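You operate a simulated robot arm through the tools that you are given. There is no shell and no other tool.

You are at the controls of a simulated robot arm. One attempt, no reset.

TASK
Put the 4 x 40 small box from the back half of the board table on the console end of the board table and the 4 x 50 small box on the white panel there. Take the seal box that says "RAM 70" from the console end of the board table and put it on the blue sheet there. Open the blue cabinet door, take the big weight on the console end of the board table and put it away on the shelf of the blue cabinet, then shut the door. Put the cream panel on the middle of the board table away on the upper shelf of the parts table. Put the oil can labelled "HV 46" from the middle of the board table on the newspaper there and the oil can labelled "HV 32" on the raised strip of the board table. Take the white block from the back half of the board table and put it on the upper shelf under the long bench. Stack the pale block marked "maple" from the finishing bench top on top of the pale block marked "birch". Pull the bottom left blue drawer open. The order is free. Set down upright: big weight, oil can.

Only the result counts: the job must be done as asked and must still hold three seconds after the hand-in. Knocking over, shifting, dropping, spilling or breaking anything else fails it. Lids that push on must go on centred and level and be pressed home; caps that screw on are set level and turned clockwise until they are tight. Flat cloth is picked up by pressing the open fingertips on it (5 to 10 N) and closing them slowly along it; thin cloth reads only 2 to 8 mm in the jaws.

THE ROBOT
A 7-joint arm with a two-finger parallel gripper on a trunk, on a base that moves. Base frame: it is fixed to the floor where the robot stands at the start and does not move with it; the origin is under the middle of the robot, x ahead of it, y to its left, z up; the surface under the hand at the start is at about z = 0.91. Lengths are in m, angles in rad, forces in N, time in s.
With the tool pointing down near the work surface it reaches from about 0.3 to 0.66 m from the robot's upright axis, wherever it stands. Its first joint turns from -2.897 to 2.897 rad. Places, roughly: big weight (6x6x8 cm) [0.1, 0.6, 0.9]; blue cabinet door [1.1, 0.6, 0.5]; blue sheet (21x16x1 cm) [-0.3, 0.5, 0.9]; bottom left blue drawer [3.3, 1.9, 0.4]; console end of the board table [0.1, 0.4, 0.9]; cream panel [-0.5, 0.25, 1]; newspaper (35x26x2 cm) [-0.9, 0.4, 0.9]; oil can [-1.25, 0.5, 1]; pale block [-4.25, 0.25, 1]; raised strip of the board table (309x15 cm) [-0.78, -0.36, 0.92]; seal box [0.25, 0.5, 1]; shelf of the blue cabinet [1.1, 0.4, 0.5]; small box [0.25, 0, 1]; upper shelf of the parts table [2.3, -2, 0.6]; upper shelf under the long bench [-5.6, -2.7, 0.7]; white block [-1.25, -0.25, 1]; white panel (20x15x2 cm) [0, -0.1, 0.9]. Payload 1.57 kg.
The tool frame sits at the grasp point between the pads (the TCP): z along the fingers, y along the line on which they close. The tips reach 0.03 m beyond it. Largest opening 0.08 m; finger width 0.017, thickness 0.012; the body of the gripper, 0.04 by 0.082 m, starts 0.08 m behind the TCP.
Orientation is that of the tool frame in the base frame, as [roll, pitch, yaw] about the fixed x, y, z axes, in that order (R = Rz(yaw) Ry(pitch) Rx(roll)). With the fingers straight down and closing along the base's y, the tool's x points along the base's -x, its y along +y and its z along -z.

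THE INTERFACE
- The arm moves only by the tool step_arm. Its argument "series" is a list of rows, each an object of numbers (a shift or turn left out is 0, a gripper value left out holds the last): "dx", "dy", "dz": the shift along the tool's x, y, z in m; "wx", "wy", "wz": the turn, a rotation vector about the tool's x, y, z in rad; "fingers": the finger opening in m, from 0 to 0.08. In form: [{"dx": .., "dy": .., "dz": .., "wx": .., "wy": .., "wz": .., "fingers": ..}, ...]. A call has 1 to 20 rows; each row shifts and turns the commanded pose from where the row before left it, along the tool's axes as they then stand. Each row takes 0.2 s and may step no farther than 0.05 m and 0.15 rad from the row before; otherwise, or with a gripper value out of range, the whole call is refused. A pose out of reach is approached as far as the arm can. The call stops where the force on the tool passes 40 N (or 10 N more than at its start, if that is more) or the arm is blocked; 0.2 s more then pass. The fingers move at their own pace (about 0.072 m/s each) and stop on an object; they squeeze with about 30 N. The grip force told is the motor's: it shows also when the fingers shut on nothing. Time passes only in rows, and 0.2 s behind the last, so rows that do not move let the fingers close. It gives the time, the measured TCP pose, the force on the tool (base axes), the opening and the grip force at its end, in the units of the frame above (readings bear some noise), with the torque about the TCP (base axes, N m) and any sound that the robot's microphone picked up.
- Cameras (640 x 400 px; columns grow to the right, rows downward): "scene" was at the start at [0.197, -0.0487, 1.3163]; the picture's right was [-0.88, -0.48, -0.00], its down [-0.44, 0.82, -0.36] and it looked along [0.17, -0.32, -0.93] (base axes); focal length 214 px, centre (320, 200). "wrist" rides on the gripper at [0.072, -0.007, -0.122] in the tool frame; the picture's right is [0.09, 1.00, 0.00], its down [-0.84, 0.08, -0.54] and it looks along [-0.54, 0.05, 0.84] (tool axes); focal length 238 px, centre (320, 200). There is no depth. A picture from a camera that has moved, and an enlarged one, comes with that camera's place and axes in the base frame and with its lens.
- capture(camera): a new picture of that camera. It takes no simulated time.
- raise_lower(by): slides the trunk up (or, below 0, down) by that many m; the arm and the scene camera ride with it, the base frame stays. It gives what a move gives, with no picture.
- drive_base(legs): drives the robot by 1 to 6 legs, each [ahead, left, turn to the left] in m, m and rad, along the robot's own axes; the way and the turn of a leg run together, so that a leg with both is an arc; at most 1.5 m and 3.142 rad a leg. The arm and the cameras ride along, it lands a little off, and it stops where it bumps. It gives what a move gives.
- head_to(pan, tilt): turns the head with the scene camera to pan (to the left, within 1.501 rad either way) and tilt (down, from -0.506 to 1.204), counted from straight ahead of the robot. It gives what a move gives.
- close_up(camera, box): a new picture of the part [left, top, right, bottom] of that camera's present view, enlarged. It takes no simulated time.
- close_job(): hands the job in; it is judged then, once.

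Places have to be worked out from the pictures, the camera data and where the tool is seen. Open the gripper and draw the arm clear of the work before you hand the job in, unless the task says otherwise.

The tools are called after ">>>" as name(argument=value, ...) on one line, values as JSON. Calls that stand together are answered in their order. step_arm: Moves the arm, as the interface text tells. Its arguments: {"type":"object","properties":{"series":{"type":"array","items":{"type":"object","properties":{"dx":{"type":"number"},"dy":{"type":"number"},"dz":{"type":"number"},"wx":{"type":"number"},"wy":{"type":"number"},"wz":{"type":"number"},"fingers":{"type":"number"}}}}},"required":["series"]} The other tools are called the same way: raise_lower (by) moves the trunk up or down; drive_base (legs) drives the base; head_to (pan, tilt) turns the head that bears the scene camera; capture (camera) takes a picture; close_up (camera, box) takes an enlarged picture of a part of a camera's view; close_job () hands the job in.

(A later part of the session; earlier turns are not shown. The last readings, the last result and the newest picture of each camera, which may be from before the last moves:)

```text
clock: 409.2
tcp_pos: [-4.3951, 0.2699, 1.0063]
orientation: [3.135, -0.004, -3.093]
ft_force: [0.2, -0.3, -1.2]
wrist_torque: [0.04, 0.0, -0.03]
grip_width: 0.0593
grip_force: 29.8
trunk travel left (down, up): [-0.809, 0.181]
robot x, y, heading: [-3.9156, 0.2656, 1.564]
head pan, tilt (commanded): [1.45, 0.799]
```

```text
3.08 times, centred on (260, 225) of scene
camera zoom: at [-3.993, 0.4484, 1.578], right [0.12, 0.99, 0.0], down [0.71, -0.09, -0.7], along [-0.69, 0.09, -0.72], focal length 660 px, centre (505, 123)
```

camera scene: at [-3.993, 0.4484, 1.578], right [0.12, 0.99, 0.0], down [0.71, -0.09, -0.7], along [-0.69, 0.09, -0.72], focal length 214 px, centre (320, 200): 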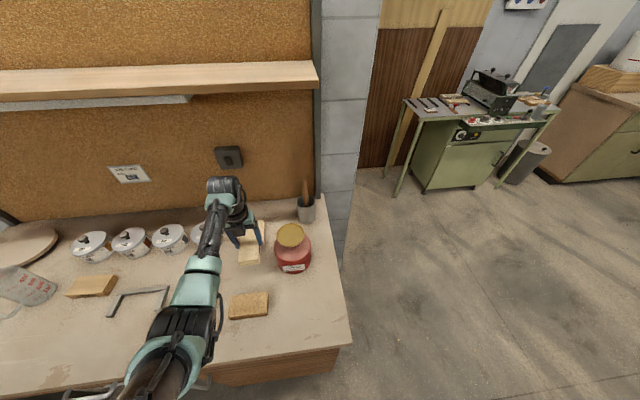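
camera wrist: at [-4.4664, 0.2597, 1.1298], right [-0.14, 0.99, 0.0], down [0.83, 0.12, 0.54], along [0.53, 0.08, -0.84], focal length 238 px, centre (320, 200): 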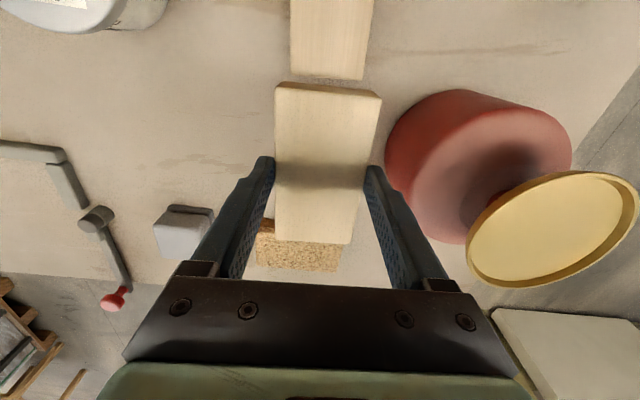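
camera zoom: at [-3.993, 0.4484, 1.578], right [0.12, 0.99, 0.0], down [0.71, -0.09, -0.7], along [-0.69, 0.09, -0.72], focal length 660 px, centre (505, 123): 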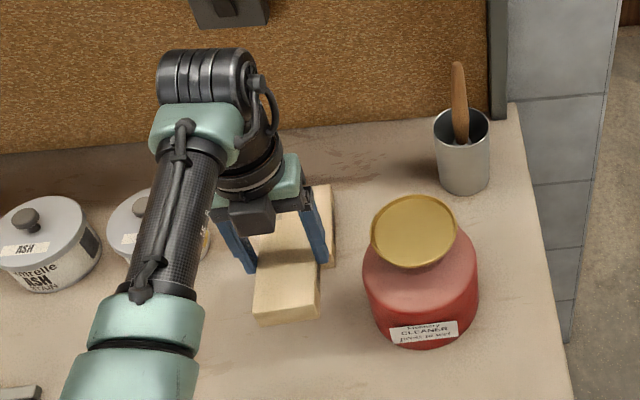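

BIRCH: centre (-4.501, 0.263), angle +4.9°, top at z ≈ 0.910. I shift some height from trunk to arm for reach, then align the maple block over it.

>>> step_arm(series=[{"dz": -0.045, "wz": -0.036}, {"dz": -0.045}, {}])

>>> raise_lower(by=-0.09)

>>> step_arm(series=[{"dx": 0.0367, "dy": 0.0008}, {"dx": 0.0367, "dy": 0.0008}, {"dx": 0.0367, "dy": 0.0007}, {}])

>>> capture(camera="wrist")

>>> capture(camera="scene")

```text
clock: 410.0
tcp_pos: [-4.3935, 0.2706, 1.0979]
orientation: [3.135, -0.002, -3.054]
ft_force: [-1.2, 0.2, -1.5]
wrist_torque: [-0.03, -0.03, -0.02]
grip_width: 0.0593
grip_force: 30.2
trunk travel left (down, up): [-0.809, 0.181]
robot x, y, heading: [-3.9124, 0.2657, 1.568]
head pan, tilt (commanded): [1.45, 0.799]
```

```text
clock: 411.2
tcp_pos: [-4.3941, 0.2687, 1.0064]
orientation: [3.135, -0.003, -3.056]
ft_force: [-0.9, 1.1, -1.1]
wrist_torque: [-0.01, -0.02, 0.02]
grip_width: 0.0593
grip_force: 30.1
trunk travel left (down, up): [-0.719, 0.271]
robot x, y, heading: [-3.9135, 0.2683, 1.566]
head pan, tilt (commanded): [1.45, 0.799]
```

```text
clock: 412.2
tcp_pos: [-4.4914, 0.2632, 1.007]
orientation: [3.137, -0.003, -3.055]
ft_force: [0.4, -0.6, -0.7]
wrist_torque: [0.0, 0.01, 0.02]
grip_width: 0.0593
grip_force: 29.8
out of reach, approached as far as the arm can: row 3
trunk travel left (down, up): [-0.719, 0.271]
robot x, y, heading: [-3.9119, 0.2675, 1.566]
head pan, tilt (commanded): [1.45, 0.799]
```

```text
taken
camera wrist: at [-4.5627, 0.2501, 1.1302], right [-0.18, 0.98, 0.01], down [0.83, 0.15, 0.54], along [0.53, 0.1, -0.84], focal length 238 px, centre (320, 200)
```

wrist: 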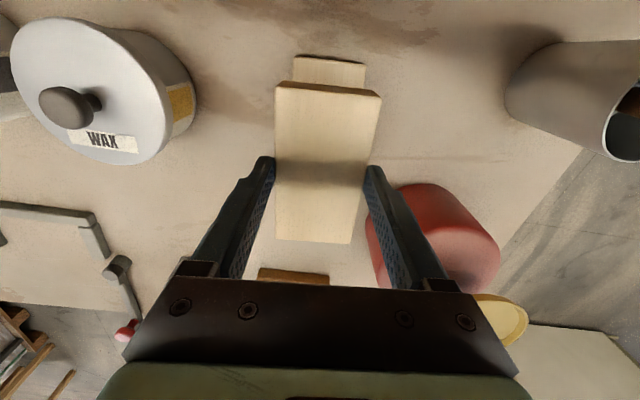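

```text
taken
camera scene: at [-3.9927, 0.4483, 1.488], right [0.12, 0.99, 0.0], down [0.71, -0.09, -0.7], along [-0.69, 0.09, -0.72], focal length 214 px, centre (320, 200)
```

scene: 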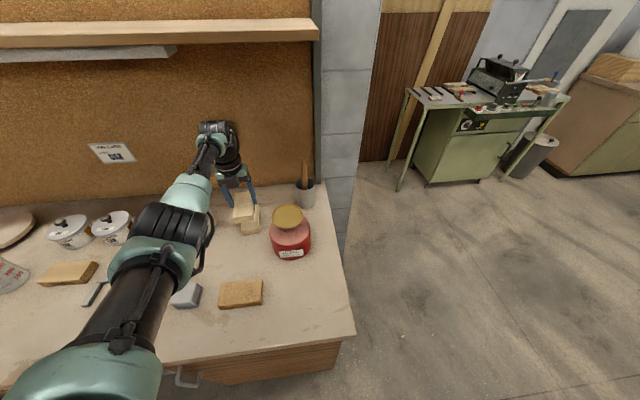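

>>> drive_base(legs=[[0, 0.014, 0]])

>>> step_arm(series=[{"dz": 0.03}, {}])

>>> capture(camera="wrist")

```text
clock: 413.0
tcp_pos: [-4.504, 0.2632, 1.0074]
orientation: [3.135, -0.002, -3.055]
ft_force: [-0.3, 1.0, -0.8]
wrist_torque: [0.01, 0.02, 0.02]
grip_width: 0.0594
grip_force: 30.3
trunk travel left (down, up): [-0.719, 0.271]
robot x, y, heading: [-3.9261, 0.2675, 1.565]
head pan, tilt (commanded): [1.45, 0.799]
```

```text
clock: 413.6
tcp_pos: [-4.5055, 0.2633, 0.9769]
orientation: [3.138, -0.002, -3.055]
ft_force: [-0.8, 0.0, -1.2]
wrist_torque: [0.01, 0.04, 0.04]
grip_width: 0.0591
grip_force: 30.2
trunk travel left (down, up): [-0.719, 0.271]
robot x, y, heading: [-3.9289, 0.2662, 1.569]
head pan, tilt (commanded): [1.45, 0.799]
```

```text
taken
camera wrist: at [-4.5764, 0.2501, 1.0997], right [-0.18, 0.98, 0.0], down [0.83, 0.15, 0.54], along [0.53, 0.1, -0.84], focal length 238 px, centre (320, 200)
```

wrist: 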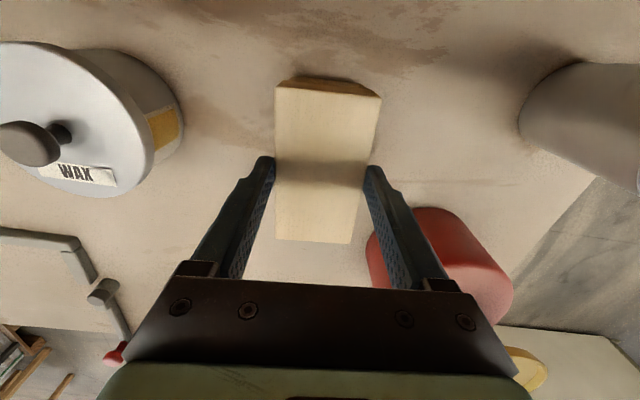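

The maple block covers birch evenly. I lower in small steps to contact.

>>> step_arm(series=[{"dz": 0.006}, {}])

>>> step_arm(series=[{"dz": 0.003}, {}])

>>> step_arm(series=[{"dz": 0.003}, {}])

>>> step_arm(series=[{"dz": 0.002}, {}])

```text
clock: 414.2
tcp_pos: [-4.5038, 0.2636, 0.971]
orientation: [3.135, -0.003, -3.054]
ft_force: [-0.3, 0.3, -0.8]
wrist_torque: [0.01, 0.0, 0.02]
grip_width: 0.0593
grip_force: 29.1
trunk travel left (down, up): [-0.719, 0.271]
robot x, y, heading: [-3.928, 0.2649, 1.568]
head pan, tilt (commanded): [1.45, 0.799]
```

```text
clock: 414.8
tcp_pos: [-4.5061, 0.2633, 0.9682]
orientation: [3.136, -0.004, -3.054]
ft_force: [0.4, -0.3, -1.5]
wrist_torque: [0.0, 0.0, 0.01]
grip_width: 0.0591
grip_force: 29.9
trunk travel left (down, up): [-0.719, 0.271]
robot x, y, heading: [-3.9299, 0.2684, 1.567]
head pan, tilt (commanded): [1.45, 0.799]
```

```text
clock: 415.4
tcp_pos: [-4.5043, 0.2625, 0.9648]
orientation: [3.139, -0.004, -3.054]
ft_force: [-0.8, -0.6, -2.4]
wrist_torque: [0.02, 0.01, 0.02]
grip_width: 0.0593
grip_force: 29.7
trunk travel left (down, up): [-0.719, 0.271]
robot x, y, heading: [-3.9241, 0.2682, 1.57]
head pan, tilt (commanded): [1.45, 0.799]
```

```text
clock: 416.0
tcp_pos: [-4.5052, 0.2635, 0.9626]
orientation: [3.137, -0.006, -3.055]
ft_force: [0.1, 0.7, -1.9]
wrist_torque: [0.0, 0.0, 0.0]
grip_width: 0.0596
grip_force: 29.6
trunk travel left (down, up): [-0.719, 0.271]
robot x, y, heading: [-3.929, 0.269, 1.566]
head pan, tilt (commanded): [1.45, 0.799]
```

>>> step_arm(series=[{"dz": 0.002}, {}])

>>> step_arm(series=[{"dz": 0.002}, {}])

>>> step_arm(series=[{"dz": 0.002}, {}])

```text
clock: 416.6
tcp_pos: [-4.5051, 0.2624, 0.9615]
orientation: [3.137, -0.004, -3.054]
ft_force: [0.0, -0.4, -1.2]
wrist_torque: [-0.01, 0.03, -0.02]
grip_width: 0.0594
grip_force: 30.2
trunk travel left (down, up): [-0.719, 0.271]
robot x, y, heading: [-3.9274, 0.2662, 1.566]
head pan, tilt (commanded): [1.45, 0.799]
```

```text
clock: 417.2
tcp_pos: [-4.5049, 0.2621, 0.9595]
orientation: [3.139, -0.003, -3.055]
ft_force: [0.3, -0.4, -1.5]
wrist_torque: [-0.01, -0.01, -0.04]
grip_width: 0.0593
grip_force: 29.7
trunk travel left (down, up): [-0.719, 0.271]
robot x, y, heading: [-3.9273, 0.2674, 1.571]
head pan, tilt (commanded): [1.45, 0.799]
```

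```text
clock: 417.8
tcp_pos: [-4.5043, 0.264, 0.9562]
orientation: [3.138, -0.004, -3.054]
ft_force: [0.6, -0.4, 1.5]
wrist_torque: [-0.09, -0.16, -0.01]
grip_width: 0.059
grip_force: 29.5
trunk travel left (down, up): [-0.719, 0.271]
robot x, y, heading: [-3.932, 0.2674, 1.569]
head pan, tilt (commanded): [1.45, 0.799]
```

Contact beginning. One more millimetre, then I release and rise straight up.

>>> step_arm(series=[{"dz": 0.001}, {}, {"fingers": 0.065}, {"fingers": 0.075}, {}, {"dz": -0.03}, {"dz": -0.04}, {}])

>>> capture(camera="wrist")

>>> capture(camera="scene")

```text
clock: 419.6
tcp_pos: [-4.5062, 0.2636, 1.0268]
orientation: [3.138, -0.003, -3.055]
ft_force: [-0.2, -0.1, -1.1]
wrist_torque: [-0.02, 0.03, 0.02]
grip_width: 0.075
grip_force: 0.1
trunk travel left (down, up): [-0.719, 0.271]
robot x, y, heading: [-3.9238, 0.2655, 1.57]
head pan, tilt (commanded): [1.45, 0.799]
```

```text
taken
camera wrist: at [-4.5767, 0.2504, 1.149], right [-0.18, 0.98, 0.0], down [0.83, 0.15, 0.54], along [0.53, 0.1, -0.84], focal length 238 px, centre (320, 200)
```

wrist: 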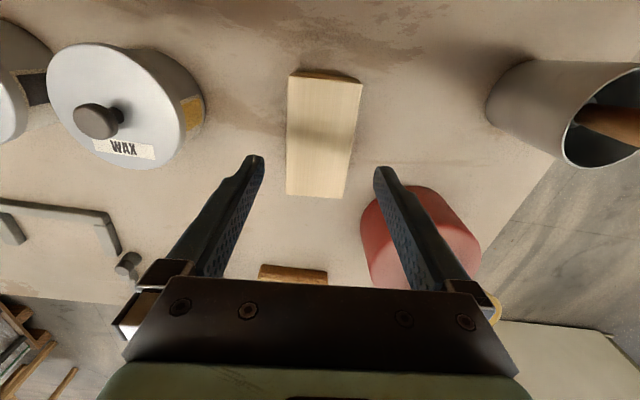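

```text
taken
camera scene: at [-4.0067, 0.4482, 1.488], right [0.12, 0.99, 0.0], down [0.71, -0.09, -0.7], along [-0.69, 0.09, -0.72], focal length 214 px, centre (320, 200)
```

scene: 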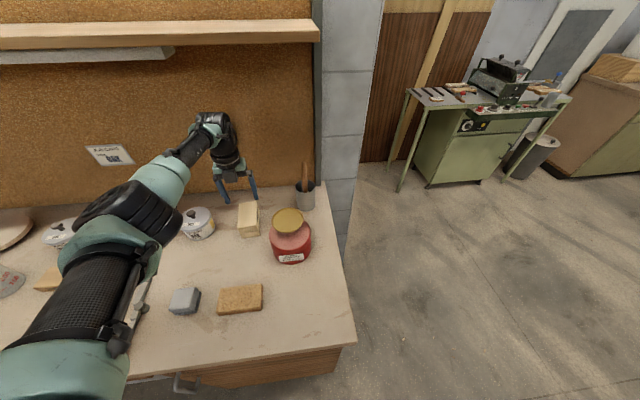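

MAPLE sits squarely on BIRCH. I withdraw, raise, and travel back to the board table, to the same vantage pose I used earlier, to check the white door panel that was nudged.

>>> step_arm(series=[{"dz": -0.04}, {}])

>>> drive_base(legs=[[0, -0.5, 0]])

>>> raise_lower(by=0.106)

>>> drive_base(legs=[[0, -1.4, 0], [-0.22, -0.93, 0], [0, 0, 1.57]])

```text
clock: 420.2
tcp_pos: [-4.5038, 0.2636, 1.0657]
orientation: [3.138, -0.001, -3.055]
ft_force: [-0.1, 0.5, 0.1]
wrist_torque: [0.02, -0.03, 0.0]
grip_width: 0.0751
grip_force: 0.2
trunk travel left (down, up): [-0.719, 0.271]
robot x, y, heading: [-3.9249, 0.2683, 1.564]
head pan, tilt (commanded): [1.45, 0.799]
```

```text
clock: 423.1
tcp_pos: [-4.0059, 0.2612, 1.066]
orientation: [3.135, -0.004, -3.053]
ft_force: [-0.2, -0.3, -0.1]
wrist_torque: [-0.04, 0.02, 0.01]
grip_width: 0.0751
grip_force: 0.1
trunk travel left (down, up): [-0.719, 0.271]
robot x, y, heading: [-3.4295, 0.2683, 1.566]
head pan, tilt (commanded): [1.45, 0.799]
```

```text
clock: 424.5
tcp_pos: [-4.007, 0.2622, 1.1713]
orientation: [3.137, -0.002, -3.055]
ft_force: [-0.5, 0.1, 0.2]
wrist_torque: [0.02, -0.01, 0.01]
grip_width: 0.0751
grip_force: 0.0
trunk travel left (down, up): [-0.825, 0.165]
robot x, y, heading: [-3.4275, 0.2653, 1.574]
head pan, tilt (commanded): [1.45, 0.799]
```

```text
clock: 439.9
tcp_pos: [-1.0981, -0.5455, 1.172]
orientation: [3.136, -0.005, -1.499]
ft_force: [0.0, -1.5, 0.2]
wrist_torque: [0.0, 0.03, -0.02]
grip_width: 0.0751
grip_force: 0.1
trunk travel left (down, up): [-0.825, 0.165]
robot x, y, heading: [-1.0944, 0.032, 3.13]
head pan, tilt (commanded): [1.45, 0.799]
```

>>> head_to(pan=1.3, tilt=0.799)

>>> capture(camera="scene")

```text
clock: 440.6
tcp_pos: [-1.0983, -0.5469, 1.172]
orientation: [3.136, -0.003, -1.501]
ft_force: [-0.4, 0.5, 0.9]
wrist_torque: [0.0, 0.03, -0.01]
grip_width: 0.0752
grip_force: 0.1
trunk travel left (down, up): [-0.825, 0.165]
robot x, y, heading: [-1.094, 0.032, 3.123]
head pan, tilt (commanded): [1.3, 0.799]
```

```text
taken
camera scene: at [-1.2862, -0.0425, 1.594], right [-0.96, 0.28, 0.0], down [0.2, 0.69, -0.7], along [-0.2, -0.67, -0.72], focal length 214 px, centre (320, 200)
```

scene: 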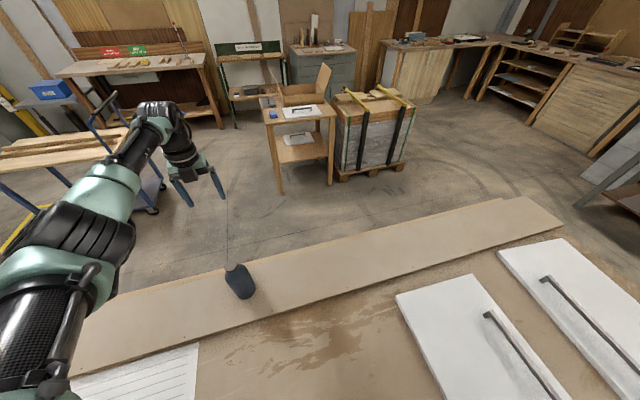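

Compared with the earlier picture from this spot, panel 2 is unchanged but the nearer panel has slid by about (+1.7, +3.3) cm. I'll put it back by its handle: drive next to it, turn to heading 0 and look from above.

>>> raise_lower(by=0.1)

>>> drive_base(legs=[[0.7, 0.05, 0], [0, 0, -1.56], [0, 0, -1.56]])

>>> capture(camera="wrist")

```text
clock: 442.0
tcp_pos: [-1.0968, -0.5471, 1.2712]
orientation: [3.136, -0.002, -1.499]
ft_force: [-0.1, -0.3, 0.3]
wrist_torque: [0.02, -0.02, 0.0]
grip_width: 0.0751
grip_force: 0.2
trunk travel left (down, up): [-0.925, 0.065]
robot x, y, heading: [-1.0915, 0.0291, 3.121]
head pan, tilt (commanded): [1.3, 0.799]
```

```text
clock: 453.4
tcp_pos: [-1.7923, 0.5753, 1.2721]
orientation: [3.137, -0.002, 1.646]
ft_force: [-0.3, -0.5, -0.4]
wrist_torque: [-0.01, -0.01, 0.01]
grip_width: 0.0752
grip_force: 0.1
trunk travel left (down, up): [-0.925, 0.065]
robot x, y, heading: [-1.7963, -0.0028, -0.014]
head pan, tilt (commanded): [1.3, 0.799]
```

```text
taken
camera wrist: at [-1.8058, 0.6464, 1.3946], right [0.99, 0.17, 0.0], down [0.14, -0.83, 0.54], along [0.09, -0.53, -0.84], focal length 238 px, centre (320, 200)
```

wrist: 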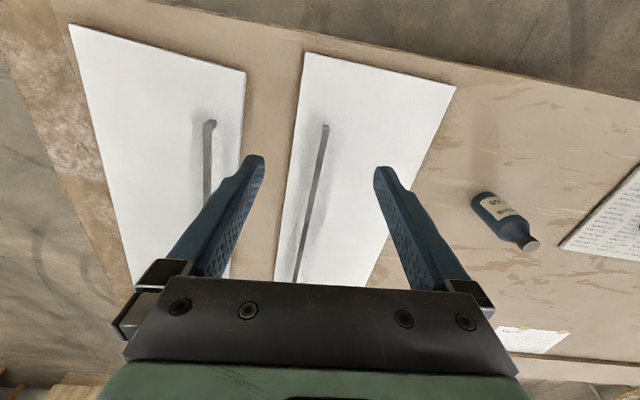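

Now I have both ends measured: the panel needs to go back by about (-1.2, -3.2) cm. Its handle runs along x ≈ -1.778 from y ≈ -0.09 to 0.53. I move the base so I can grip the handle near its middle.

>>> drive_base(legs=[[0.012, -0.2, 0.014]])

>>> step_arm(series=[{"dx": -0.04}, {"dx": -0.04}, {"dx": -0.03}, {}])

>>> capture(camera="wrist")

```text
clock: 454.9
tcp_pos: [-1.791, 0.4184, 1.2736]
orientation: [3.136, -0.007, 1.665]
ft_force: [-0.3, 0.3, 1.4]
wrist_torque: [0.07, -0.01, -0.02]
grip_width: 0.0751
grip_force: 0.2
trunk travel left (down, up): [-0.925, 0.065]
robot x, y, heading: [-1.7814, -0.1554, 0.005]
head pan, tilt (commanded): [1.3, 0.799]
stopped in leg 1: the robot was blocked; the commanded pose is now the measured one
```

```text
clock: 455.9
tcp_pos: [-1.7795, 0.312, 1.2729]
orientation: [3.136, -0.002, 1.665]
ft_force: [-0.1, 0.3, -0.2]
wrist_torque: [0.03, 0.0, -0.03]
grip_width: 0.075
grip_force: 0.2
trunk travel left (down, up): [-0.925, 0.065]
robot x, y, heading: [-1.7814, -0.1552, 0.01]
head pan, tilt (commanded): [1.3, 0.799]
```

```text
taken
camera wrist: at [-1.7947, 0.383, 1.3948], right [0.98, 0.19, 0.0], down [0.15, -0.83, 0.54], along [0.11, -0.53, -0.84], focal length 238 px, centre (320, 200)
```

wrist: 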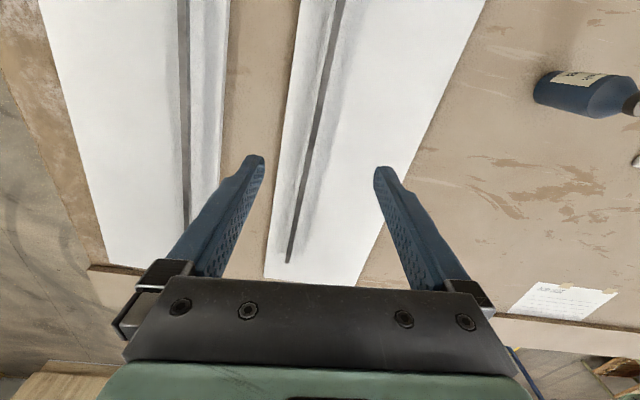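

The handle runs at about -1.9° through (-1.776, 0.31). I align the tool with it and lower toward it.

>>> step_arm(series=[{"dx": -0.012, "dy": 0.004, "wz": 0.127, "fingers": 0.06}, {}])

>>> raise_lower(by=-0.2)

>>> capture(camera="wrist")

>>> capture(camera="scene")

```text
clock: 456.5
tcp_pos: [-1.7728, 0.3011, 1.2724]
orientation: [3.137, -0.001, 1.535]
ft_force: [-0.3, 0.2, 0.0]
wrist_torque: [0.02, 0.03, 0.0]
grip_width: 0.0599
grip_force: 0.0
trunk travel left (down, up): [-0.925, 0.065]
robot x, y, heading: [-1.7782, -0.1546, 0.003]
head pan, tilt (commanded): [1.3, 0.799]
```

```text
clock: 458.7
tcp_pos: [-1.7751, 0.3013, 1.0731]
orientation: [3.138, -0.003, 1.537]
ft_force: [0.2, 0.6, -0.1]
wrist_torque: [0.02, -0.02, 0.0]
grip_width: 0.0598
grip_force: 0.0
trunk travel left (down, up): [-0.725, 0.265]
robot x, y, heading: [-1.7804, -0.1528, 0.004]
head pan, tilt (commanded): [1.3, 0.799]
```

```text
taken
camera wrist: at [-1.78, 0.3738, 1.1943], right [1.0, 0.06, 0.0], down [0.05, -0.84, 0.54], along [0.04, -0.54, -0.84], focal length 238 px, centre (320, 200)
```

wrist: 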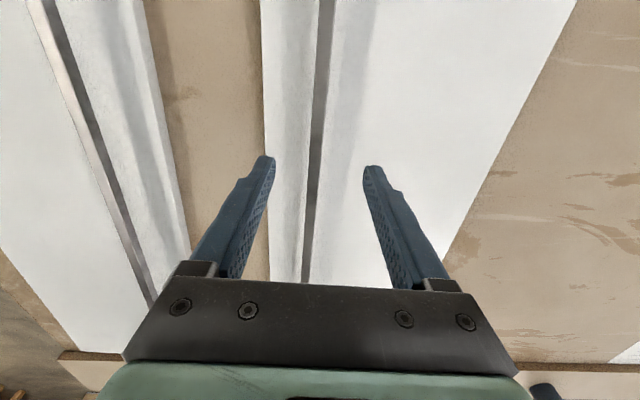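

```text
taken
camera scene: at [-1.5891, -0.076, 1.494], right [0.96, -0.26, 0.0], down [-0.19, -0.69, -0.7], along [0.18, 0.67, -0.72], focal length 214 px, centre (320, 200)
```

scene: 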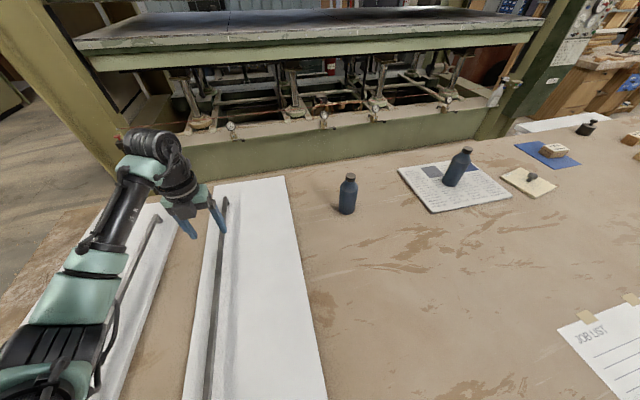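

The handle bar lies between the fingers. I descend to bar height and close on it.

>>> step_arm(series=[{"dy": -0.003, "dz": 0.04}, {"dz": 0.04}, {"dz": 0.016}, {}])

>>> capture(camera="wrist")

>>> capture(camera="scene")

```text
clock: 459.7
tcp_pos: [-1.7772, 0.3002, 0.9754]
orientation: [3.138, -0.002, 1.539]
ft_force: [0.2, -0.4, 0.4]
wrist_torque: [0.0, -0.04, 0.01]
grip_width: 0.06
grip_force: 0.0
trunk travel left (down, up): [-0.725, 0.265]
robot x, y, heading: [-1.7792, -0.1554, 0.005]
head pan, tilt (commanded): [1.3, 0.799]
```

```text
taken
camera wrist: at [-1.7826, 0.3738, 1.0981], right [1.0, 0.06, 0.0], down [0.05, -0.84, 0.54], along [0.04, -0.54, -0.84], focal length 238 px, centre (320, 200)
```

wrist: 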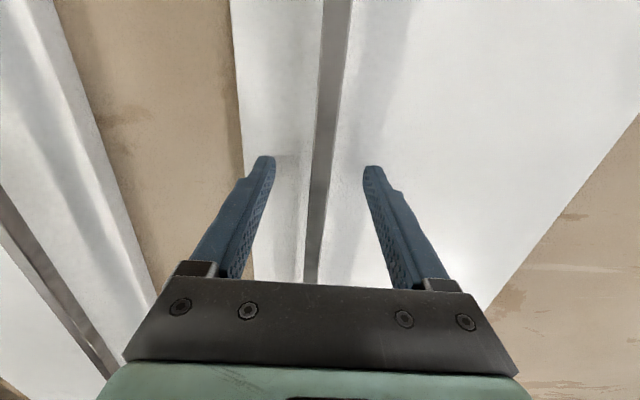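

```text
taken
camera scene: at [-1.5891, -0.076, 1.494], right [0.96, -0.26, 0.0], down [-0.19, -0.69, -0.7], along [0.18, 0.67, -0.72], focal length 214 px, centre (320, 200)
```

scene: 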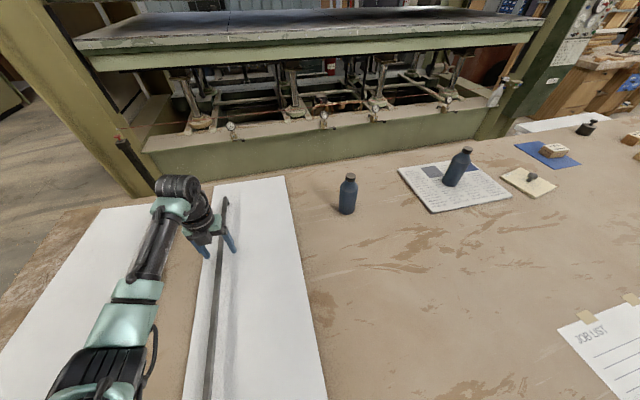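

>>> step_arm(series=[{"dy": -0.002, "fingers": 0.0}, {"fingers": 0.0}, {"fingers": 0.0}, {"fingers": 0.0}, {}])

```text
clock: 460.9
tcp_pos: [-1.7766, 0.3024, 0.9767]
orientation: [3.136, -0.004, 1.536]
ft_force: [10.8, 0.8, 1.7]
wrist_torque: [0.0, -0.07, 0.36]
grip_width: 0.0133
grip_force: 29.7
trunk travel left (down, up): [-0.725, 0.265]
robot x, y, heading: [-1.7817, -0.1581, 0.005]
head pan, tilt (commanded): [1.3, 0.799]
```

Bar gripped. I slide the panel back by (-1.2, -3.2) cm in small steps.

>>> step_arm(series=[{"dx": -0.008, "dy": -0.0025}, {"dx": -0.008, "dy": -0.0025}, {"dx": -0.008, "dy": -0.0025}, {"dx": -0.008, "dy": -0.0025}, {}])

```text
clock: 462.1
tcp_pos: [-1.79, 0.2713, 0.9761]
orientation: [3.137, -0.008, 1.541]
ft_force: [1.3, 12.6, 7.3]
wrist_torque: [0.67, 0.06, 0.52]
grip_width: 0.0131
grip_force: 29.8
trunk travel left (down, up): [-0.725, 0.265]
robot x, y, heading: [-1.7824, -0.1551, 0.006]
head pan, tilt (commanded): [1.3, 0.799]
```

>>> step_arm(series=[{"fingers": 0.03}, {"fingers": 0.05}, {"dz": -0.04}, {"dz": -0.04}, {"dz": -0.04}, {}])

>>> raise_lower(by=0.2)

>>> drive_base(legs=[[0, 0.15, 0]])

>>> step_arm(series=[{"dx": 0.04}, {"dx": 0.04}, {"dx": 0.03}, {}])

>>> capture(camera="wrist")

```text
clock: 463.5
tcp_pos: [-1.7896, 0.2704, 1.0947]
orientation: [3.141, -0.001, 1.538]
ft_force: [0.2, -0.3, -0.6]
wrist_torque: [0.0, -0.03, -0.03]
grip_width: 0.05
grip_force: 0.0
trunk travel left (down, up): [-0.725, 0.265]
robot x, y, heading: [-1.7815, -0.1578, 0.009]
head pan, tilt (commanded): [1.3, 0.799]
```

```text
clock: 465.7
tcp_pos: [-1.7902, 0.2712, 1.2962]
orientation: [3.138, -0.004, 1.538]
ft_force: [0.1, -0.9, -0.1]
wrist_torque: [0.03, 0.0, 0.01]
grip_width: 0.0499
grip_force: 0.0
trunk travel left (down, up): [-0.925, 0.065]
robot x, y, heading: [-1.7821, -0.1559, 0.007]
head pan, tilt (commanded): [1.3, 0.799]
```

```text
clock: 467.1
tcp_pos: [-1.7924, 0.4171, 1.295]
orientation: [3.137, -0.002, 1.54]
ft_force: [0.7, 0.9, 0.2]
wrist_torque: [0.02, 0.02, -0.03]
grip_width: 0.0498
grip_force: 0.1
trunk travel left (down, up): [-0.925, 0.065]
robot x, y, heading: [-1.7821, -0.0064, 0.003]
head pan, tilt (commanded): [1.3, 0.799]
```

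```text
clock: 468.1
tcp_pos: [-1.7868, 0.5285, 1.2954]
orientation: [3.138, -0.004, 1.539]
ft_force: [0.6, -0.8, 0.0]
wrist_torque: [0.01, -0.02, 0.02]
grip_width: 0.0501
grip_force: 0.1
trunk travel left (down, up): [-0.925, 0.065]
robot x, y, heading: [-1.7802, -0.0084, 0.0]
head pan, tilt (commanded): [1.3, 0.799]
```

```text
taken
camera wrist: at [-1.7934, 0.6005, 1.4183], right [1.0, 0.06, 0.0], down [0.05, -0.84, 0.54], along [0.04, -0.54, -0.84], focal length 238 px, centre (320, 200)
```

wrist: 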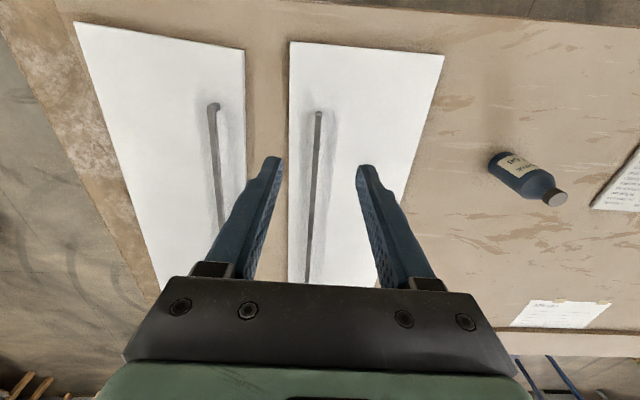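

The +y end is now close to its old place. I check the -y end too.

>>> head_to(pan=-1.4, tilt=1.2)

>>> capture(camera="scene")

```text
clock: 470.4
tcp_pos: [-1.7876, 0.5294, 1.2949]
orientation: [3.139, -0.003, 1.539]
ft_force: [-0.5, 0.2, 0.4]
wrist_torque: [-0.02, 0.05, -0.03]
grip_width: 0.0499
grip_force: 0.1
trunk travel left (down, up): [-0.925, 0.065]
robot x, y, heading: [-1.7822, -0.0074, 0.003]
head pan, tilt (commanded): [-1.4, 1.201]
```

```text
taken
camera scene: at [-1.6012, -0.0604, 1.6663], right [-0.98, -0.18, 0.0], down [-0.16, 0.92, -0.36], along [0.06, -0.36, -0.93], focal length 214 px, centre (320, 200)
```

scene: 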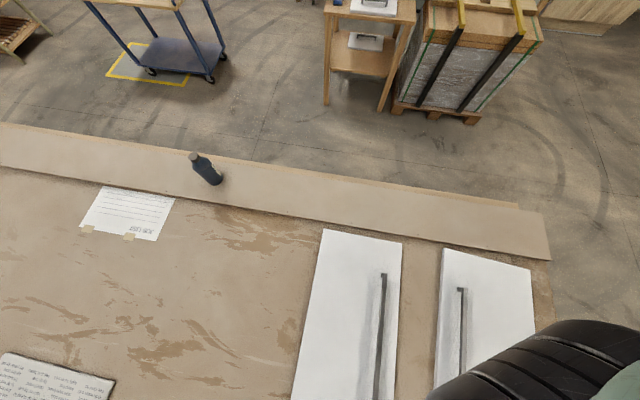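

The panel is back to within a few millimetres to about a centimetre of its old place. Now the cream panel at about (-0.60, 0.34): I drive along the table, turn to face +y and come up beside it from the +x side.

>>> drive_base(legs=[[1.3, 0.06, 0], [0, 0, 1.568], [0.24, -0.4, 0]])

>>> capture(camera="wrist")

```text
clock: 483.1
tcp_pos: [-0.6302, 0.2996, 1.2958]
orientation: [3.135, -0.003, 3.106]
ft_force: [-1.3, -0.6, -0.4]
wrist_torque: [0.02, 0.02, -0.02]
grip_width: 0.05
grip_force: 0.0
trunk travel left (down, up): [-0.925, 0.065]
robot x, y, heading: [-0.0944, 0.3041, 1.573]
head pan, tilt (commanded): [-1.4, 1.201]
```

```text
taken
camera wrist: at [-0.7021, 0.2951, 1.4176], right [-0.06, 1.0, 0.0], down [0.84, 0.05, 0.54], along [0.54, 0.03, -0.84], focal length 238 px, centre (320, 200)
```

wrist: 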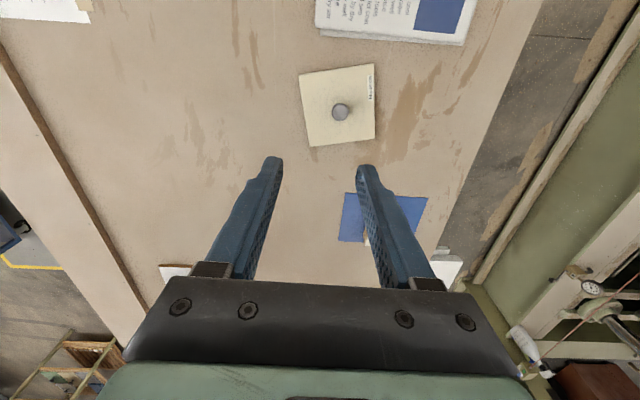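

I zoom in on the cream panel's knob to see its shape.

>>> close_up(camera="wrist", box=[290, 55, 390, 155])

>>> head_to(pan=1.4, tilt=0.9)

>>> capture(camera="scene")

```text
4.00 times, centred on (340, 105) of wrist
camera zoom: at [-0.7021, 0.2951, 1.4176], right [-0.06, 1.0, 0.0], down [0.84, 0.05, 0.54], along [0.54, 0.03, -0.84], focal length 953 px, centre (240, 580)
```

zoom: 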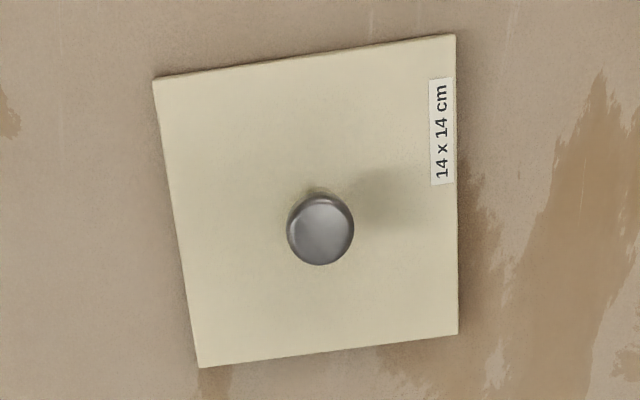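

```text
clock: 485.6
tcp_pos: [-0.6299, 0.3, 1.2956]
orientation: [3.14, -0.003, 3.105]
ft_force: [0.2, 0.5, -0.6]
wrist_torque: [-0.03, 0.0, -0.01]
grip_width: 0.05
grip_force: 0.1
trunk travel left (down, up): [-0.925, 0.065]
robot x, y, heading: [-0.0955, 0.3031, 1.574]
head pan, tilt (commanded): [1.4, 0.901]
```

```text
taken
camera scene: at [-0.1681, 0.4868, 1.6861], right [0.17, 0.99, 0.0], down [0.77, -0.13, -0.62], along [-0.61, 0.11, -0.78], focal length 214 px, centre (320, 200)
```

scene: 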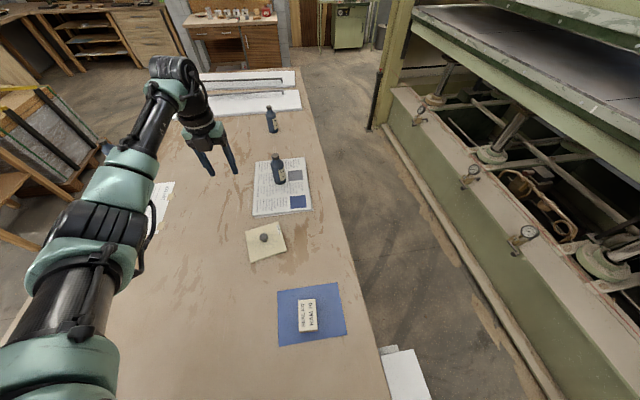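

>>> close_up(camera="scene", box=[235, 215, 295, 270])

```text
7.27 times, centred on (265, 242) of scene
camera zoom: at [-0.1681, 0.4868, 1.6861], right [0.17, 0.99, 0.0], down [0.77, -0.13, -0.62], along [-0.61, 0.11, -0.78], focal length 1560 px, centre (720, -109)
```

zoom: 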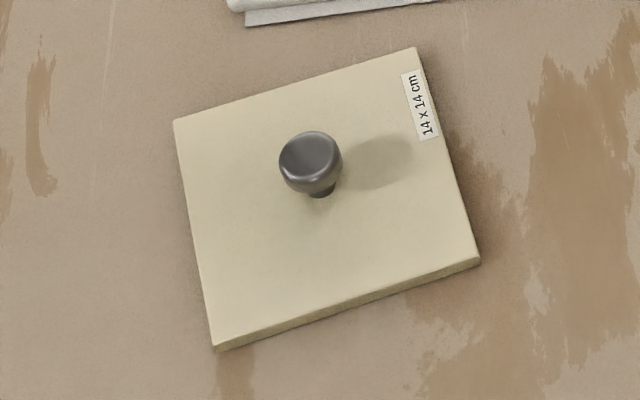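

The knob has a 3 cm cap on a narrower stem. I'll grip the cap with the hand tilted (~65° from vertical), pointing -x. First tilt the tool at height and move over the knob.

>>> step_arm(series=[{"wy": 0.141, "fingers": 0.06}, {"wy": 0.141}, {"wy": 0.141}, {"wy": 0.141}, {"wy": 0.141}, {"wy": 0.141}, {"wy": 0.141}, {"wy": 0.141}, {}])

>>> capture(camera="wrist")

```text
clock: 487.6
tcp_pos: [-0.6324, 0.3001, 1.2965]
orientation: [3.131, -1.13, 3.118]
ft_force: [0.0, -0.2, 1.1]
wrist_torque: [-0.01, 0.0, 0.0]
grip_width: 0.0599
grip_force: 0.1
trunk travel left (down, up): [-0.925, 0.065]
robot x, y, heading: [-0.0937, 0.2996, 1.57]
head pan, tilt (commanded): [1.4, 0.901]
```

```text
taken
camera wrist: at [-0.5528, 0.2908, 1.4137], right [0.0, 1.0, 0.09], down [0.85, 0.05, -0.53], along [-0.53, 0.07, -0.85], focal length 238 px, centre (320, 200)
```

wrist: 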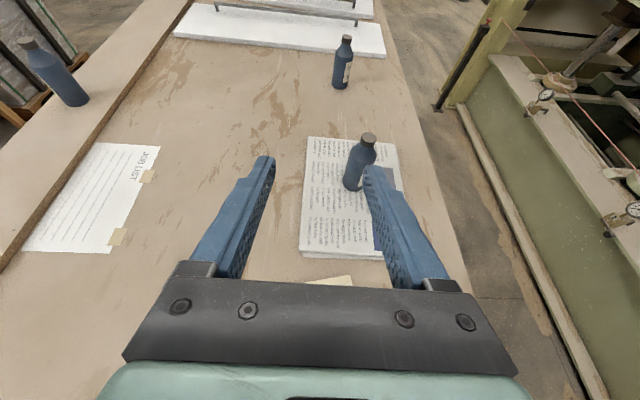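

>>> step_arm(series=[{"dx": -0.0402, "dy": 0.0067, "dz": 0.0111}, {"dx": -0.0402, "dy": 0.0067, "dz": 0.0111}, {"dx": -0.0402, "dy": 0.0067, "dz": 0.0111}, {"dx": -0.0402, "dy": 0.0067, "dz": 0.0111}, {"dx": -0.0402, "dy": 0.0067, "dz": 0.0111}, {"dx": -0.0402, "dy": 0.0067, "dz": 0.0111}, {}])

>>> capture(camera="wrist")

>>> capture(camera="scene")

```text
clock: 489.2
tcp_pos: [-0.6289, 0.3526, 1.0555]
orientation: [3.132, -1.131, 3.115]
ft_force: [-0.5, -0.4, 0.4]
wrist_torque: [0.0, -0.03, -0.01]
grip_width: 0.06
grip_force: 0.0
out of reach, approached as far as the arm can: row 1, 2, 3, 4
trunk travel left (down, up): [-0.925, 0.065]
robot x, y, heading: [-0.0958, 0.3051, 1.574]
head pan, tilt (commanded): [1.4, 0.901]
```

```text
taken
camera wrist: at [-0.5495, 0.3432, 1.1734], right [0.0, 1.0, 0.09], down [0.85, 0.05, -0.53], along [-0.53, 0.07, -0.85], focal length 238 px, centre (320, 200)
```

wrist: 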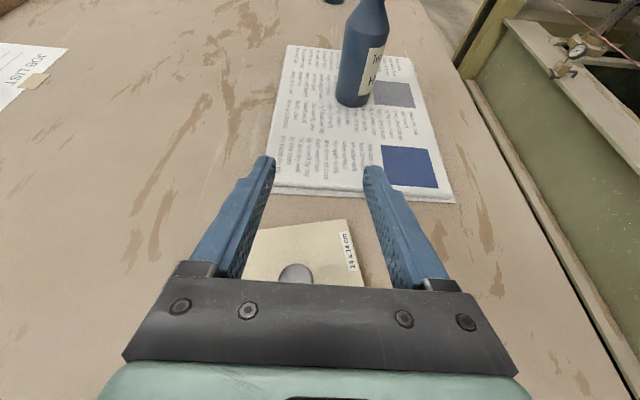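

```text
taken
camera scene: at [-0.1679, 0.4867, 1.6861], right [0.17, 0.99, 0.0], down [0.77, -0.13, -0.62], along [-0.61, 0.1, -0.78], focal length 214 px, centre (320, 200)
```

scene: 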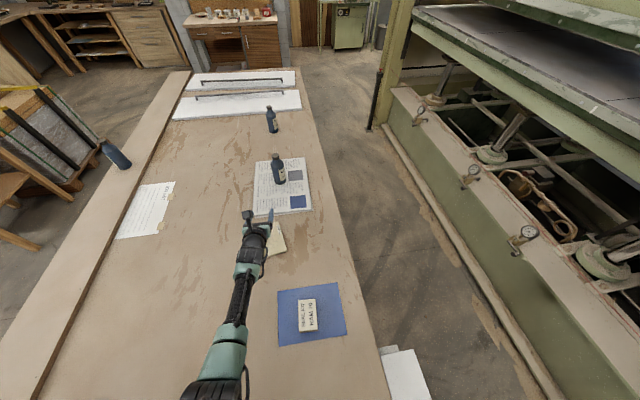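

The arm is fairly stretched; I pull back to be above/behind the knob.

>>> step_arm(series=[{"dx": -0.0176, "dy": -0.0112, "dz": -0.0375}, {}])

>>> capture(camera="wrist")

```text
clock: 489.8
tcp_pos: [-0.6176, 0.3461, 1.0438]
orientation: [3.13, -1.129, 3.116]
ft_force: [-0.8, 0.0, -0.7]
wrist_torque: [0.03, 0.04, -0.02]
grip_width: 0.0602
grip_force: 0.1
out of reach, approached as far as the arm can: row 1
trunk travel left (down, up): [-0.925, 0.065]
robot x, y, heading: [-0.0951, 0.3026, 1.573]
head pan, tilt (commanded): [1.4, 0.901]
```

```text
taken
camera wrist: at [-0.5391, 0.3366, 1.1614], right [0.0, 1.0, 0.09], down [0.85, 0.05, -0.53], along [-0.53, 0.07, -0.85], focal length 238 px, centre (320, 200)
```

wrist: 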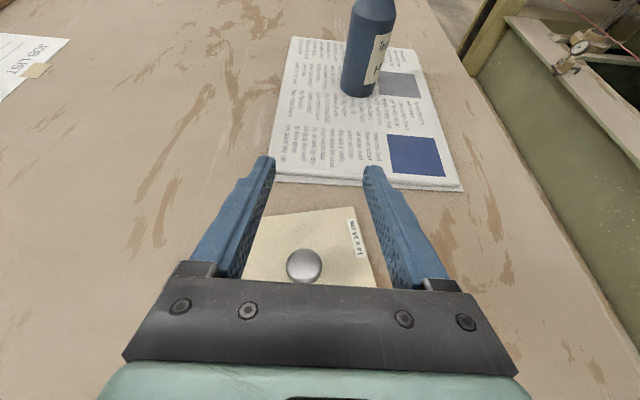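

>>> drive_base(legs=[[0, 0.06, 0]])

>>> step_arm(series=[{"dx": -0.0128, "dy": -0.002, "dz": -0.0271}, {"dx": -0.0128, "dy": -0.002, "dz": -0.0271}, {"dx": -0.0128, "dy": -0.002, "dz": -0.0271}, {}])

>>> capture(camera="wrist")

>>> capture(camera="scene")

```text
clock: 490.8
tcp_pos: [-0.6758, 0.3469, 1.0441]
orientation: [3.132, -1.131, 3.115]
ft_force: [-0.7, -0.1, 1.1]
wrist_torque: [0.0, -0.01, 0.01]
grip_width: 0.0601
grip_force: 0.0
trunk travel left (down, up): [-0.925, 0.065]
robot x, y, heading: [-0.1518, 0.3055, 1.57]
head pan, tilt (commanded): [1.4, 0.901]
```

```text
clock: 491.8
tcp_pos: [-0.6616, 0.3497, 1.0168]
orientation: [3.132, -1.131, 3.117]
ft_force: [0.4, 0.7, 0.1]
wrist_torque: [-0.02, -0.03, 0.02]
grip_width: 0.06
grip_force: 0.2
out of reach, approached as far as the arm can: row 1, 2, 3
trunk travel left (down, up): [-0.925, 0.065]
robot x, y, heading: [-0.152, 0.3034, 1.567]
head pan, tilt (commanded): [1.4, 0.901]
```

```text
taken
camera wrist: at [-0.5831, 0.3414, 1.1337], right [0.0, 1.0, 0.09], down [0.85, 0.05, -0.53], along [-0.53, 0.07, -0.85], focal length 238 px, centre (320, 200)
```

wrist: 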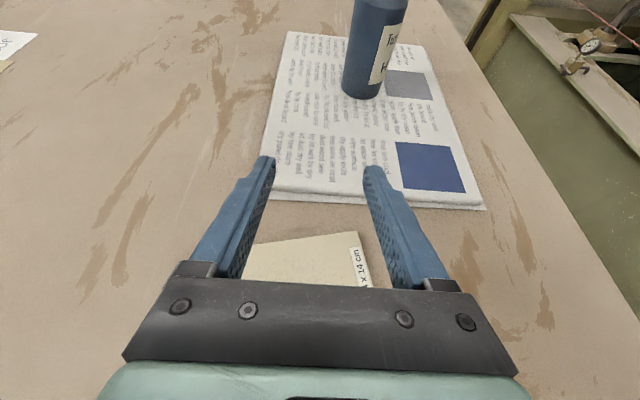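

```text
taken
camera scene: at [-0.2267, 0.4866, 1.6861], right [0.17, 0.99, 0.0], down [0.77, -0.13, -0.62], along [-0.61, 0.1, -0.78], focal length 214 px, centre (320, 200)
```

scene: 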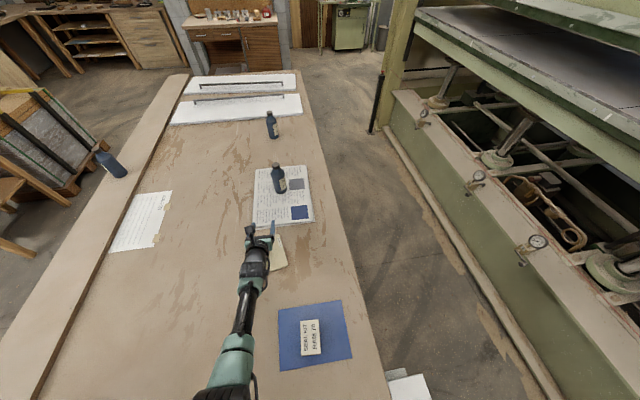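

The arm has got into a stretched posture. I go back up, return the tool to vertical, retract so the elbow bends, and try the tilt again.

>>> step_arm(series=[{"dx": 0.0362, "dz": -0.0171}, {"dx": 0.0362, "dz": -0.0171}, {"dx": 0.0362, "dz": -0.0171}, {"dx": 0.0362, "dz": -0.0171}, {"dx": 0.0362, "dz": -0.0171}, {"dx": 0.0362, "dz": -0.0171}, {"wy": -0.141}, {"wy": -0.141}, {"wy": -0.141}, {"wy": -0.141}, {"wy": -0.141}, {"wy": -0.141}, {"wy": -0.141}, {"wy": -0.141}, {}])

>>> step_arm(series=[{"dx": -0.04}, {"dx": -0.04}, {"dx": -0.04}, {}])

>>> capture(camera="scene")

```text
clock: 495.0
tcp_pos: [-0.697, 0.3576, 1.2475]
orientation: [3.136, -0.004, 3.105]
ft_force: [0.8, -0.8, -0.6]
wrist_torque: [-0.01, 0.01, 0.02]
grip_width: 0.0601
grip_force: 0.1
out of reach, approached as far as the arm can: row 1, 2, 3
trunk travel left (down, up): [-0.925, 0.065]
robot x, y, heading: [-0.1524, 0.3046, 1.57]
head pan, tilt (commanded): [1.4, 0.901]
```

```text
clock: 496.0
tcp_pos: [-0.5769, 0.3561, 1.2445]
orientation: [3.136, -0.002, 3.106]
ft_force: [1.0, -0.5, 0.5]
wrist_torque: [-0.01, -0.01, 0.01]
grip_width: 0.06
grip_force: 0.0
trunk travel left (down, up): [-0.925, 0.065]
robot x, y, heading: [-0.1532, 0.3092, 1.569]
head pan, tilt (commanded): [1.4, 0.901]
```

```text
taken
camera scene: at [-0.2277, 0.4871, 1.686], right [0.17, 0.99, 0.0], down [0.77, -0.13, -0.62], along [-0.61, 0.1, -0.78], focal length 214 px, centre (320, 200)
```

scene: 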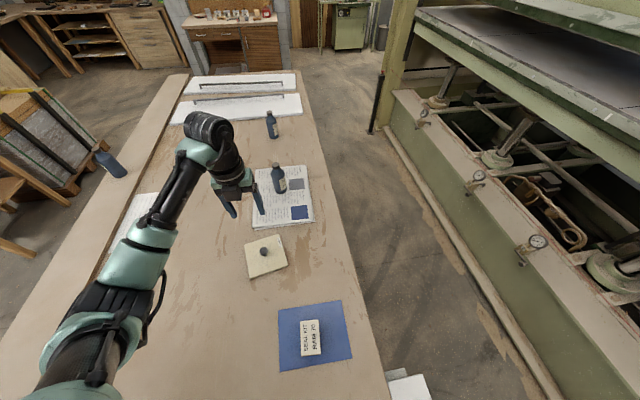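

The elbow is bent to the side again. I raise the hand, extend a little, and tilt again from there.

>>> step_arm(series=[{"dz": -0.045}, {"dz": -0.045}, {"dz": -0.045}, {"dx": 0.04}, {"wy": 0.143}, {"wy": 0.143}, {"wy": 0.143}, {"wy": 0.143}, {"wy": 0.143}, {"wy": 0.143}, {"wy": 0.143}, {}])

>>> capture(camera="scene")

```text
clock: 498.6
tcp_pos: [-0.6176, 0.3559, 1.3818]
orientation: [3.135, -1.006, 3.112]
ft_force: [0.4, -0.1, -0.8]
wrist_torque: [0.02, 0.0, 0.01]
grip_width: 0.0597
grip_force: 0.1
trunk travel left (down, up): [-0.925, 0.065]
robot x, y, heading: [-0.1525, 0.3042, 1.575]
head pan, tilt (commanded): [1.4, 0.901]
```

```text
taken
camera scene: at [-0.2279, 0.4866, 1.6861], right [0.17, 0.99, 0.0], down [0.77, -0.13, -0.62], along [-0.61, 0.1, -0.78], focal length 214 px, centre (320, 200)
```

scene: 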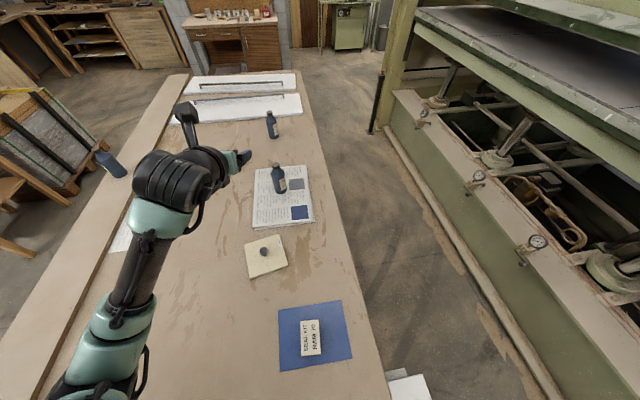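

Good posture. I descend in stages toward the knob, checking as I go.

>>> step_arm(series=[{"dx": -0.0366, "dy": -0.003, "dz": 0.0169}, {"dx": -0.0366, "dy": -0.003, "dz": 0.0169}, {"dx": -0.0366, "dy": -0.003, "dz": 0.0169}, {"dx": -0.0366, "dy": -0.003, "dz": 0.0169}, {"dx": -0.0366, "dy": -0.003, "dz": 0.0169}, {}])

>>> capture(camera="scene")

>>> capture(camera="wrist")

```text
clock: 500.0
tcp_pos: [-0.6695, 0.3688, 1.2239]
orientation: [3.134, -1.003, 3.113]
ft_force: [0.1, 0.4, -0.5]
wrist_torque: [-0.02, 0.02, 0.0]
grip_width: 0.06
grip_force: 0.1
out of reach, approached as far as the arm can: row 2, 3, 4, 5
trunk travel left (down, up): [-0.925, 0.065]
robot x, y, heading: [-0.1535, 0.2998, 1.572]
head pan, tilt (commanded): [1.4, 0.901]
```

```text
taken
camera scene: at [-0.2269, 0.4866, 1.6861], right [0.17, 0.99, 0.0], down [0.77, -0.13, -0.62], along [-0.61, 0.1, -0.78], focal length 214 px, centre (320, 200)
```

scene: 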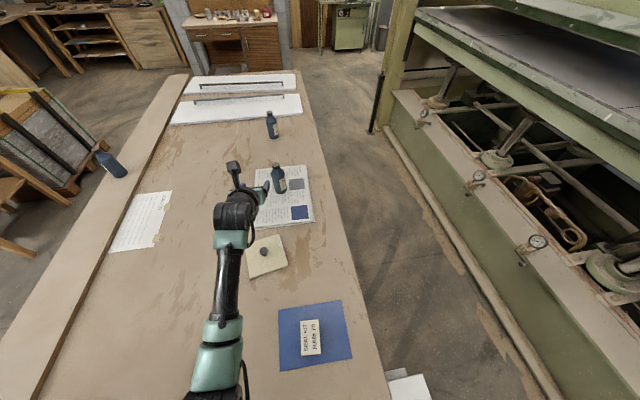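

```text
taken
camera wrist: at [-0.6065, 0.3603, 1.3505], right [-0.02, 1.0, 0.08], down [0.91, 0.05, -0.41], along [-0.41, 0.07, -0.91], focal length 238 px, centre (320, 200)
```

wrist: 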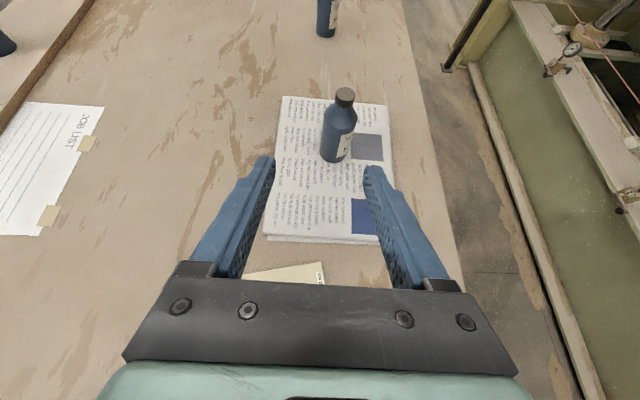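

The geometry matters: the earlier success had the hand rotated ~20° relative to the radial direction. I go back up, straighten, shift the base, and set the same relative geometry.

>>> step_arm(series=[{"dx": 0.0338, "dz": -0.0214}, {"dx": 0.0338, "dz": -0.0214}, {"dx": 0.0338, "dz": -0.0214}, {"dx": 0.0338, "dz": -0.0214}, {"wy": -0.143}, {"wy": -0.143}, {"wy": -0.143}, {"wy": -0.143}, {"wy": -0.143}, {"wy": -0.143}, {"wy": -0.143}, {"dx": -0.04}, {"dx": -0.04}, {"dx": -0.03}, {"wz": -0.13}, {}])

>>> drive_base(legs=[[-0.1, -0.05, 0]])

```text
clock: 503.4
tcp_pos: [-0.5582, 0.3622, 1.3857]
orientation: [3.137, -0.002, -3.045]
ft_force: [0.0, 0.4, -0.1]
wrist_torque: [0.03, 0.01, 0.02]
grip_width: 0.0602
grip_force: 0.0
trunk travel left (down, up): [-0.925, 0.065]
robot x, y, heading: [-0.1561, 0.3043, 1.572]
head pan, tilt (commanded): [1.4, 0.901]
```

```text
clock: 504.6
tcp_pos: [-0.5097, 0.2635, 1.384]
orientation: [3.139, -0.002, -3.047]
ft_force: [-0.1, 0.2, 0.5]
wrist_torque: [-0.02, 0.02, 0.02]
grip_width: 0.0598
grip_force: 0.1
trunk travel left (down, up): [-0.925, 0.065]
robot x, y, heading: [-0.1043, 0.205, 1.569]
head pan, tilt (commanded): [1.4, 0.901]
```

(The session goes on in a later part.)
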